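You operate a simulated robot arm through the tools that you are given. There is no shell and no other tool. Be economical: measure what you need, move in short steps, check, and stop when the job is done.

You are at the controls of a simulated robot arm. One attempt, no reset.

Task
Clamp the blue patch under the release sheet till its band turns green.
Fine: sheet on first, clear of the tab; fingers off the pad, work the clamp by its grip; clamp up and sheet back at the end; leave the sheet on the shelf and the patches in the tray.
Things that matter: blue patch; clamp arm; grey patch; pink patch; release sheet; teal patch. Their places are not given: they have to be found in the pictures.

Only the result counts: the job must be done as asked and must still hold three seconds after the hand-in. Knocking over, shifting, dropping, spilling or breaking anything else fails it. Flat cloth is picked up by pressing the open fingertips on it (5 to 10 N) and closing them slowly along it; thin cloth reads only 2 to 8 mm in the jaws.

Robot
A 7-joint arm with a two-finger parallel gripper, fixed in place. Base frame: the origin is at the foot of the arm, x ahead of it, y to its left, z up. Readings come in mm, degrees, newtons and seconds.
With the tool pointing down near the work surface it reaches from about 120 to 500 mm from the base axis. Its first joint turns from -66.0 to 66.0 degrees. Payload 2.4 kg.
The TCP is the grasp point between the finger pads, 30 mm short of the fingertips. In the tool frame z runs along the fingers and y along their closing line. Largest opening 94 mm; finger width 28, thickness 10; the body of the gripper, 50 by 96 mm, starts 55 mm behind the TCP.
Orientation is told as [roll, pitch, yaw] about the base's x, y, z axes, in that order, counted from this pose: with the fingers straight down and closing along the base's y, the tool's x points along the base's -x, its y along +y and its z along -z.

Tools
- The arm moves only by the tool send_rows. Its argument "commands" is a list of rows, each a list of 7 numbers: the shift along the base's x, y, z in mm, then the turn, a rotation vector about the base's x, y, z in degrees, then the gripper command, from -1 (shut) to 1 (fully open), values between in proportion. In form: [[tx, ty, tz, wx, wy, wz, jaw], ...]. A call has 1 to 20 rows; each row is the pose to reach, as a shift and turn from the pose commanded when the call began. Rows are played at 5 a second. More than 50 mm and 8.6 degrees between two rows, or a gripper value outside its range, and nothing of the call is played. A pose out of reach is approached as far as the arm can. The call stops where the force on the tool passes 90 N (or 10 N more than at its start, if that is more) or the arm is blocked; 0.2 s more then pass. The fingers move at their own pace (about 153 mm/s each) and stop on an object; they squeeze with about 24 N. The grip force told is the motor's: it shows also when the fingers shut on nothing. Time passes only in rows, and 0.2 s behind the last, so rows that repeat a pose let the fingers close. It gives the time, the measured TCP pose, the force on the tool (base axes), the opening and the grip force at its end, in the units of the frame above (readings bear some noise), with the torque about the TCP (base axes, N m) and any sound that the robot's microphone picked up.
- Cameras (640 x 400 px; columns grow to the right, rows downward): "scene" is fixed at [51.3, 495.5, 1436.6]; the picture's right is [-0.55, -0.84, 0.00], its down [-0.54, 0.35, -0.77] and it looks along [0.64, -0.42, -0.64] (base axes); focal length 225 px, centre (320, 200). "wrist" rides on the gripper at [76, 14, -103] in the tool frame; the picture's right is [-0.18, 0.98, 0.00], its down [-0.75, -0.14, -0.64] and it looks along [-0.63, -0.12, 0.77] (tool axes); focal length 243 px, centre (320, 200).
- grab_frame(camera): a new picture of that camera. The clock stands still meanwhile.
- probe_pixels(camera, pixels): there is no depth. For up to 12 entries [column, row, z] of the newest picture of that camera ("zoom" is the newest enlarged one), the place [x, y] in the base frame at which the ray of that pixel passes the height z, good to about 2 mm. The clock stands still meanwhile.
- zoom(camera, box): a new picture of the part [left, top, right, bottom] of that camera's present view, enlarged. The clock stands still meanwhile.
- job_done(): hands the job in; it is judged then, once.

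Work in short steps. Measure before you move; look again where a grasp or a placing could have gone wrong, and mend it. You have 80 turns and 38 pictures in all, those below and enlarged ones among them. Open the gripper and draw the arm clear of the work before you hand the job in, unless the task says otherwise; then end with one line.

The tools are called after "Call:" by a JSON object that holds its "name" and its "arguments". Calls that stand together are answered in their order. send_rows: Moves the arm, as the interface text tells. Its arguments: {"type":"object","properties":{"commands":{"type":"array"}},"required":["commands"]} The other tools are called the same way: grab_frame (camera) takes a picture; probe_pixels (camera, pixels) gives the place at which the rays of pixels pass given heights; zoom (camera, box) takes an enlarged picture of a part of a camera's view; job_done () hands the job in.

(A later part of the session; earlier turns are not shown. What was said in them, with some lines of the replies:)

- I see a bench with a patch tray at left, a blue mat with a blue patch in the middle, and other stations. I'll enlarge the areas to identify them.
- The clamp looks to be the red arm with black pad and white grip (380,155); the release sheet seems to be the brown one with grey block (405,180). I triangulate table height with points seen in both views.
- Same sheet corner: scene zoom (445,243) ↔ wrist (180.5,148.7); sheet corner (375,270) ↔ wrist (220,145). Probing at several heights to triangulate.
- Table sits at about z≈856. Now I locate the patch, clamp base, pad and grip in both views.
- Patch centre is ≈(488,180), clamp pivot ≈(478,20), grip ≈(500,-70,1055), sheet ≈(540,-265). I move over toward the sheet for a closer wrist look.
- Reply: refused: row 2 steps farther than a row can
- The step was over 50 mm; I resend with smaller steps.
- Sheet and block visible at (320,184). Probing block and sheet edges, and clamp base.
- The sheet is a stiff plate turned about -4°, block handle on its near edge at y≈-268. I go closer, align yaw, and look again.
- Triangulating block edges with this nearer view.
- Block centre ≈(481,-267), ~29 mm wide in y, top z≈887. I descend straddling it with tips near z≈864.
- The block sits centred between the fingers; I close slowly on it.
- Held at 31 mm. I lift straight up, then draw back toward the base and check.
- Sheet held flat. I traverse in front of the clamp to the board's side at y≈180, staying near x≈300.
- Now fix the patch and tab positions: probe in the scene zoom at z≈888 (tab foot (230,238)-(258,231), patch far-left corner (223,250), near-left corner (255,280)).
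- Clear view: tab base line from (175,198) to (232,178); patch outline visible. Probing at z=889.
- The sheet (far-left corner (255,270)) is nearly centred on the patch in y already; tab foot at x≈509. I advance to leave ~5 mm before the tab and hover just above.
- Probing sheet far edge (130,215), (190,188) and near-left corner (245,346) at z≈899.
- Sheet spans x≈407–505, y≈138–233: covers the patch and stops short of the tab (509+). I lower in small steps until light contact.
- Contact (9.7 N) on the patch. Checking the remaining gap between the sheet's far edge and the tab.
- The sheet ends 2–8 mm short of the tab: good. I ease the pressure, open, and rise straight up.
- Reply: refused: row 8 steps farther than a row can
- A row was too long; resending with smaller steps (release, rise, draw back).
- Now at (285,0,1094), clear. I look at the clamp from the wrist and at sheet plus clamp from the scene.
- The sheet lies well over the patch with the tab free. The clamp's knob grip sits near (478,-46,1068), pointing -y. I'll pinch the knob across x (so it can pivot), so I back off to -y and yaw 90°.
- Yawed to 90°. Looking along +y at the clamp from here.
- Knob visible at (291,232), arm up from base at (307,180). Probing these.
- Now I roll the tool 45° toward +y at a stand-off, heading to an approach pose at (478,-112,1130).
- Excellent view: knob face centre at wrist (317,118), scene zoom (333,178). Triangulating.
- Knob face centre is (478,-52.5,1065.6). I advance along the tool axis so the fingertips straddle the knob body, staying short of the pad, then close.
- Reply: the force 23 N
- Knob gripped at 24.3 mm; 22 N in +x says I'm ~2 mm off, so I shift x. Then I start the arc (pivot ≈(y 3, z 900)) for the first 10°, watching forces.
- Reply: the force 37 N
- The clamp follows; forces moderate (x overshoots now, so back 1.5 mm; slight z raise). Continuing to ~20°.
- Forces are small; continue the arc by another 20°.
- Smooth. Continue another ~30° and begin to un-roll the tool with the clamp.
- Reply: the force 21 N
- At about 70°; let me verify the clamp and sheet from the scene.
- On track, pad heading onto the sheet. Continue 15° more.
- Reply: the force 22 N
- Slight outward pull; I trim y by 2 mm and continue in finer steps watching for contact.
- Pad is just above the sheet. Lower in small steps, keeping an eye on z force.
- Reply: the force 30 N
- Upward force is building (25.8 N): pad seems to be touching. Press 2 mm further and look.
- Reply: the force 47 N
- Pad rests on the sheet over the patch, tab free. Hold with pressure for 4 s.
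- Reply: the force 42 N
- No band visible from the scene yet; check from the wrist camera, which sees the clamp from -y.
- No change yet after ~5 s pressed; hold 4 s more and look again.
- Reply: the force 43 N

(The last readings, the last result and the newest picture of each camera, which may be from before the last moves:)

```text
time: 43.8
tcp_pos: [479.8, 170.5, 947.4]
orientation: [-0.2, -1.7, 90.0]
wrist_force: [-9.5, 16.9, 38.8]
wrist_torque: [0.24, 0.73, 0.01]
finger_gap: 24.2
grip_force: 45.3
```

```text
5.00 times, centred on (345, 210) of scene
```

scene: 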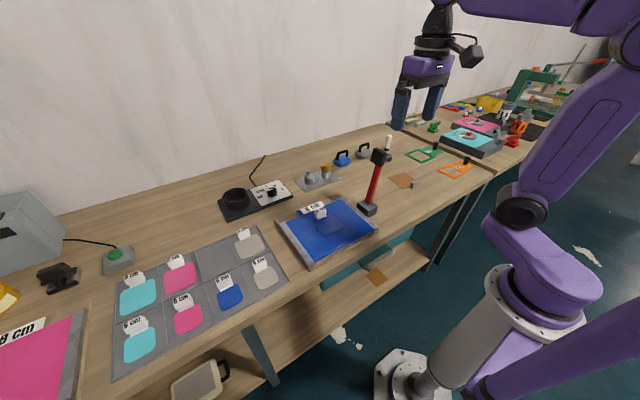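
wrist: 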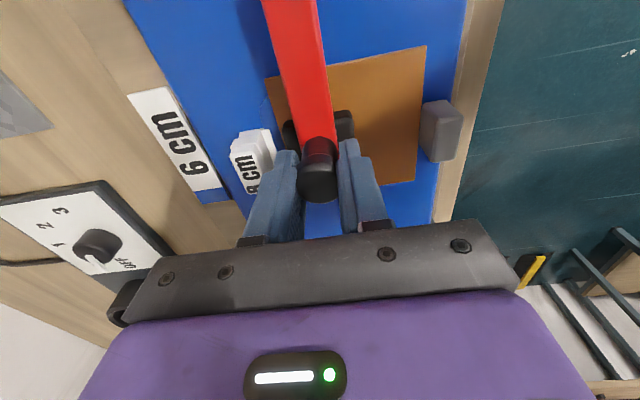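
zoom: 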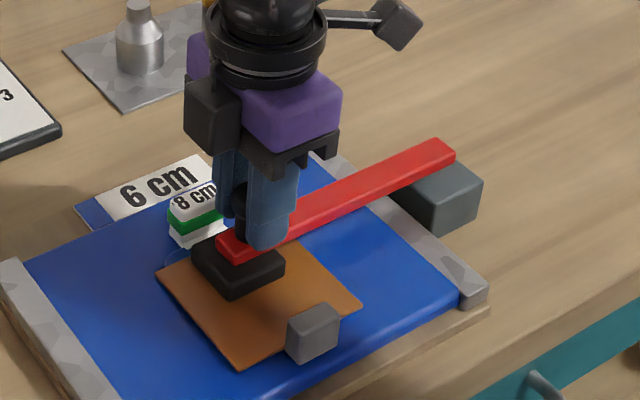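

Band on the tab turned green. I raise the clamp at once by retracing the arc.

Call:
{"name": "send_rows", "arguments": {"commands": [[0, -0.8, 6, 1.5, 0, 0, -0.65], [0, -1.7, 11.6, 3, 0, 0, -0.65], [0, -6, 23, 7, 0, 0, -0.65], [0, -10.9, 35, 11.4, 0, 0, -0.65], [0, -14, 41, 14, 0, 0, -0.65], [0, -17.3, 47, 16.4, 0, 0, -0.65], [0, -21.5, 53.4, 18.9, 0, 0, -0.65], [0, -25.7, 59.6, 21.4, 0, 0, -0.65], [0, -30.4, 65.6, 23.9, 0, 0, -0.65], [0, -35.3, 71.4, 26.4, 0, 0, -0.65], [0, -40.6, 76.9, 28.9, 0, 0, -0.65], [0, -46.1, 82.3, 31.4, 0, 0, -0.65], [0, -51.9, 87.3, 33.9, 0, 0, -0.65], [0, -57.8, 92.2, 36.4, 0, 0, -0.65], [0, -63.9, 96.6, 38.9, 0, 0, -0.65], [0, -70.2, 101, 41.4, 0, 0, -0.65]]}}

```text
time: 47.2
tcp_pos: [480.3, 99.4, 1047.3]
orientation: [0.0, -43.1, 90.0]
wrist_force: [5.1, 15.1, 3.3]
wrist_torque: [1.3, 0.04, -0.06]
finger_gap: 24.4
grip_force: 45.0
```

Past mid; continue back to the upright rest pose.

Call:
{"name": "send_rows", "arguments": {"commands": [[0, -6, 5.5, 1, 0, 0, -0.65], [0, -12, 11, 1.8, 0, 0, -0.65], [0, -18.4, 15, 1.8, 0, 0, -0.65], [0, -24.8, 18.8, 1.8, 0, 0, -0.65], [0, -38.2, 25.4, 1.8, 0, 0, -0.65], [0, -49.3, 31, 1.8, 0, 0, -0.65], [0, -63.8, 36.2, 1.8, 0, 0, -0.65], [0, -78.7, 39.5, 1.8, 0, 0, -0.65], [0, -93.7, 41, 1.8, 0, 0, -0.65], [0, -110, 40.5, 1.8, 0, 0, -0.65], [0, -126.1, 38.7, 1.8, 0, 0, -0.65], [0, -141, 36, 1.8, 0, 0, -0.65], [0, -150, 34.2, 1.8, 0, 0, -0.65], [0, -150, 34.2, 1.8, 0, 0, -0.65]]}}

```text
time: 50.2
tcp_pos: [479.5, -50.9, 1081.8]
orientation: [-0.3, -45.0, 90.1]
wrist_force: [-2.7, 2.9, 20.9]
wrist_torque: [1.61, -0.04, 0.28]
finger_gap: 24.2
grip_force: 45.3
```

5 mm short of its rest; finish it, then release and retreat along the tool axis.

Call:
{"name": "send_rows", "arguments": {"commands": [[0, -2.5, -0.3, 0, 0, 0, -0.65], [0, -5, -0.7, 0, 0, 0, -0.65], [0, -5, -0.7, 0, 0, 0, -0.65], [0, -5, -0.7, 0, 0, 0, -0.4], [0, -5, -0.7, 0, 0, 0, 0], [0, -5, -0.7, 0, 0, 0, 0.2], [0, -5, -0.7, 0, 0, 0, 0.2], [0, -30, 24, 0, 0, 0, 0.2], [0, -60, 54, 0, 0, 0, 0.2], [0, -85, 79, 0, 0, 0, 0.2], [-30, -110, 90, -8, 0, 0, 0.2], [-60, -125, 95, -16, 0, 0, 0.2], [-80, -140, 95, -24, 0, 0, 0.2], [-95, -150, 95, -32, 0, 0, 0.2], [-110, -155, 95, -40, 0, 0, 0.2], [-120, -155, 95, -45, 0, 0, 0.2], [-120, -155, 95, -45, 0, 0, 0.2]]}}

Call:
{"name": "zoom", "arguments": {"camera": "scene", "box": [290, 130, 430, 250]}}

```text
time: 53.8
tcp_pos: [361.5, -207.1, 1176.7]
orientation: [0.0, 0.2, 90.0]
wrist_force: [0.4, 0.3, 0.3]
wrist_torque: [0.0, 0.02, 0.0]
finger_gap: 56.5
grip_force: 0.0
```

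```text
3.33 times, centred on (360, 190) of scene
```

zoom: 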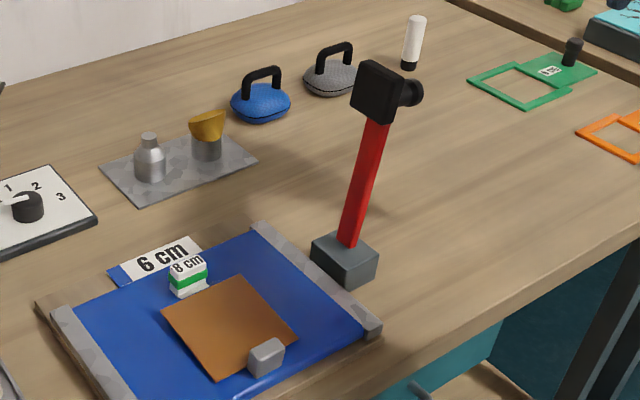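

Clamp is up, band green, sheet unmoved (handle at (266,357)). I return to the handle: un-yaw while traversing high near x≈300.

Call:
{"name": "send_rows", "arguments": {"commands": [[-15, 30, 0, 0, 0, -8, 0.2], [-30, 60, 0, 0, 0, -16, 0.2], [-45, 95, 0, 0, 0, -24, 0.2], [-60, 130, 0, 0, 0, -32, 0.2], [-60, 170, 0, 0, 0, -40, 0.2], [-60, 210, 0, 0, 0, -48, 0.2], [-60, 250, 0, 0, 0, -56, 0.2], [-60, 290, 0, 0, 0, -64, 0.2], [-60, 325, 0, 0, 0, -72, 0.2], [-50, 355, -10, 0, 0, -80, 0.2], [-30, 380, -30, 0, 0, -88, 0.2], [0, 386.7, -60, 0, 0, -90, 0.2], [20, 386.7, -100, 0, 0, -90, 0.2], [34, 386.7, -140, 0, 0, -90, 0.2], [34, 386.7, -140, 0, 0, -90, 0.2]]}}

```text
time: 57.0
tcp_pos: [395.5, 181.5, 1035.9]
orientation: [0.0, 0.2, 0.0]
wrist_force: [0.2, 0.3, 0.0]
wrist_torque: [0.02, 0.01, 0.01]
finger_gap: 56.6
grip_force: 0.1
```

Above the handle. Descend to z≈926 and close.

Call:
{"name": "send_rows", "arguments": {"commands": [[0, -1.5, -40, 0, 0, 0, 0.2], [0, -1.5, -75, 0, 0, 0, 0.2], [0, -1.5, -95, 0, 0, 0, 0.2], [0, -1.5, -109.5, 0, 0, 0, 0.2], [0, -1.5, -109.5, 0, 0, 0, 0.2], [0, -1.5, -109.5, 0, 0, 0, -0.1], [0, -1.5, -109.5, 0, 0, 0, -0.4], [0, -1.5, -109.5, 0, 0, 0, -0.8], [0, -1.5, -109.5, 0, 0, 0, -0.8]]}}

```text
time: 59.0
tcp_pos: [393.9, 178.4, 926.8]
orientation: [0.0, 0.2, 0.0]
wrist_force: [-0.4, 0.6, 0.3]
wrist_torque: [0.02, 0.05, -0.01]
finger_gap: 31.0
grip_force: 24.0
```

Handle held at 31 mm. Lift straight up 70 mm, draw back, and traverse toward the original place in front of the clamp.

Call:
{"name": "send_rows", "arguments": {"commands": [[0, 0, 15, 0, 0, 0, -0.8], [0, 0, 45, 0, 0, 0, -0.8], [-10, 0, 68, 0, 0, 0, -0.8], [-50, 0, 68, 0, 0, 0, -0.8], [-95, 0, 68, 0, 0, 0, -0.8], [-107, -40, 68, 0, 0, 0, -0.8], [-107, -88, 68, 0, 0, 0, -0.8], [-107, -136, 68, 0, 0, 0, -0.8], [-107, -184, 68, 0, 0, 0, -0.8], [-107, -232, 68, 0, 0, 0, -0.8], [-107, -280, 68, 0, 0, 0, -0.8], [-107, -328, 68, 0, 0, 0, -0.8], [-107, -376, 68, 0, 0, 0, -0.8], [-107, -420, 68, 0, 0, 0, -0.8], [-100, -445, 68, 0, 0, 0, -0.8], [-100, -445, 68, 0, 0, 0, -0.8]]}}

```text
time: 62.4
tcp_pos: [295.2, -266.7, 995.3]
orientation: [0.0, 0.3, 0.0]
wrist_force: [-0.7, 0.0, -0.3]
wrist_torque: [0.01, 0.0, 0.03]
finger_gap: 30.8
grip_force: 24.0
```

Now extend out to x≈480 with yaw -5°, descending to just above the table.

Call:
{"name": "send_rows", "arguments": {"commands": [[45, 0, 0, 0, 0, -1, -0.8], [90, 0, 0, 0, 0, -2, -0.8], [135, 0, -10, 0, 0, -4, -0.8], [170, 0, -35, 0, 0, -5, -0.8], [184, 0, -65, 0, 0, -5, -0.8], [184.5, 0, -88, 0, 0, -5, -0.8], [184.5, 0, -96, 0, 0, -5, -0.8], [184.5, 0, -96, 0, 0, -5, -0.8]]}}

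Call:
{"name": "zoom", "arguments": {"camera": "scene", "box": [290, 130, 450, 260]}}

```text
time: 64.2
tcp_pos: [479.4, -266.0, 898.9]
orientation: [-0.1, 0.2, -5.1]
wrist_force: [1.0, 0.9, 1.6]
wrist_torque: [0.07, 0.07, 0.03]
finger_gap: 30.6
grip_force: 24.2
```

```text
3.08 times, centred on (370, 195) of scene
```

zoom: 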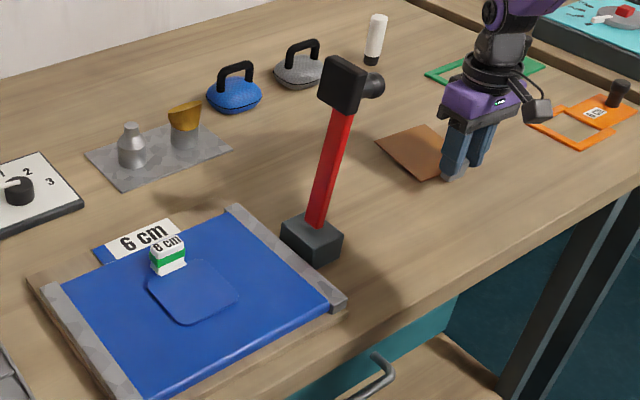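

The patch is bonded with a green band, and the sheet hovers over its old place. Lower gently to the table.

Call:
{"name": "send_rows", "arguments": {"commands": [[0, 0, -2, 0, 0, 0, -0.8], [0, 0, -4, 0, 0, 0, -0.8], [0, 0, -5, 0, 0, 0, -0.8], [0, 0, -5, 0, 0, 0, -0.8]]}}

```text
time: 65.2
tcp_pos: [478.4, -266.2, 893.6]
orientation: [-0.1, 0.0, -5.0]
wrist_force: [1.8, -1.6, 13.1]
wrist_torque: [-0.09, -0.1, -0.04]
finger_gap: 30.6
grip_force: 24.3
```

On the table (13 N). Ease off, open, rise and draw back clear.

Call:
{"name": "send_rows", "arguments": {"commands": [[0, 0, 1, 0, 0, 0, -0.8], [0, 0, 1, 0, 0, 0, -0.3], [0, 0, 1, 0, 0, 0, 0.2], [0, 0, 1, 0, 0, 0, 0.2], [0, 0, 20, 0, 0, 0, 0.2], [0, 0, 55, 0, 0, 0, 0.2], [-20, 0, 95, 0, 0, 0, 0.2], [-50, 0, 130, 0, 0, 0, 0.2], [-90, 0, 155, 0, 0, 0, 0.2], [-130, 0, 170, 0, 0, 0, 0.2], [-150, 0, 190, 0, 0, 0, 0.2], [-150, 0, 190, 0, 0, 0, 0.2]]}}

Call:
{"name": "grab_frame", "arguments": {"camera": "scene"}}

```text
time: 67.8
tcp_pos: [326.9, -266.3, 1082.7]
orientation: [0.0, 0.1, -5.0]
wrist_force: [-0.4, 0.9, -0.1]
wrist_torque: [0.02, 0.02, 0.0]
finger_gap: 56.3
grip_force: 0.0
```

```text
1 pictures are left
```

scene: 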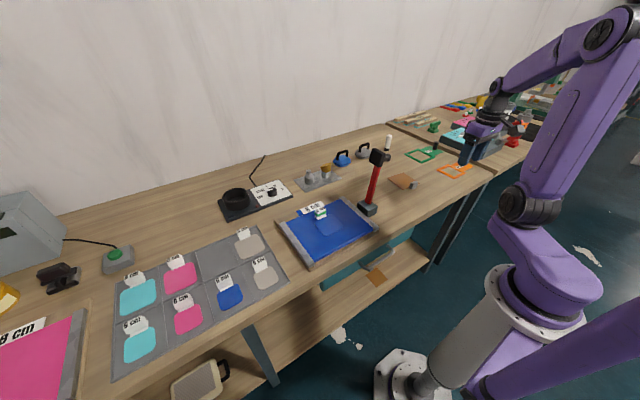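

The sheet is back in its place, the clamp is up, the band is green, and everything else is where it was; handing in.

Call:
{"name": "job_done", "arguments": {}}

```text
The job is handed in.
```

The blue patch was clamped under the release sheet until its band turned green; the clamp is back up, the sheet is back where it came from, and the shelf sheet and tray patches were not touched.
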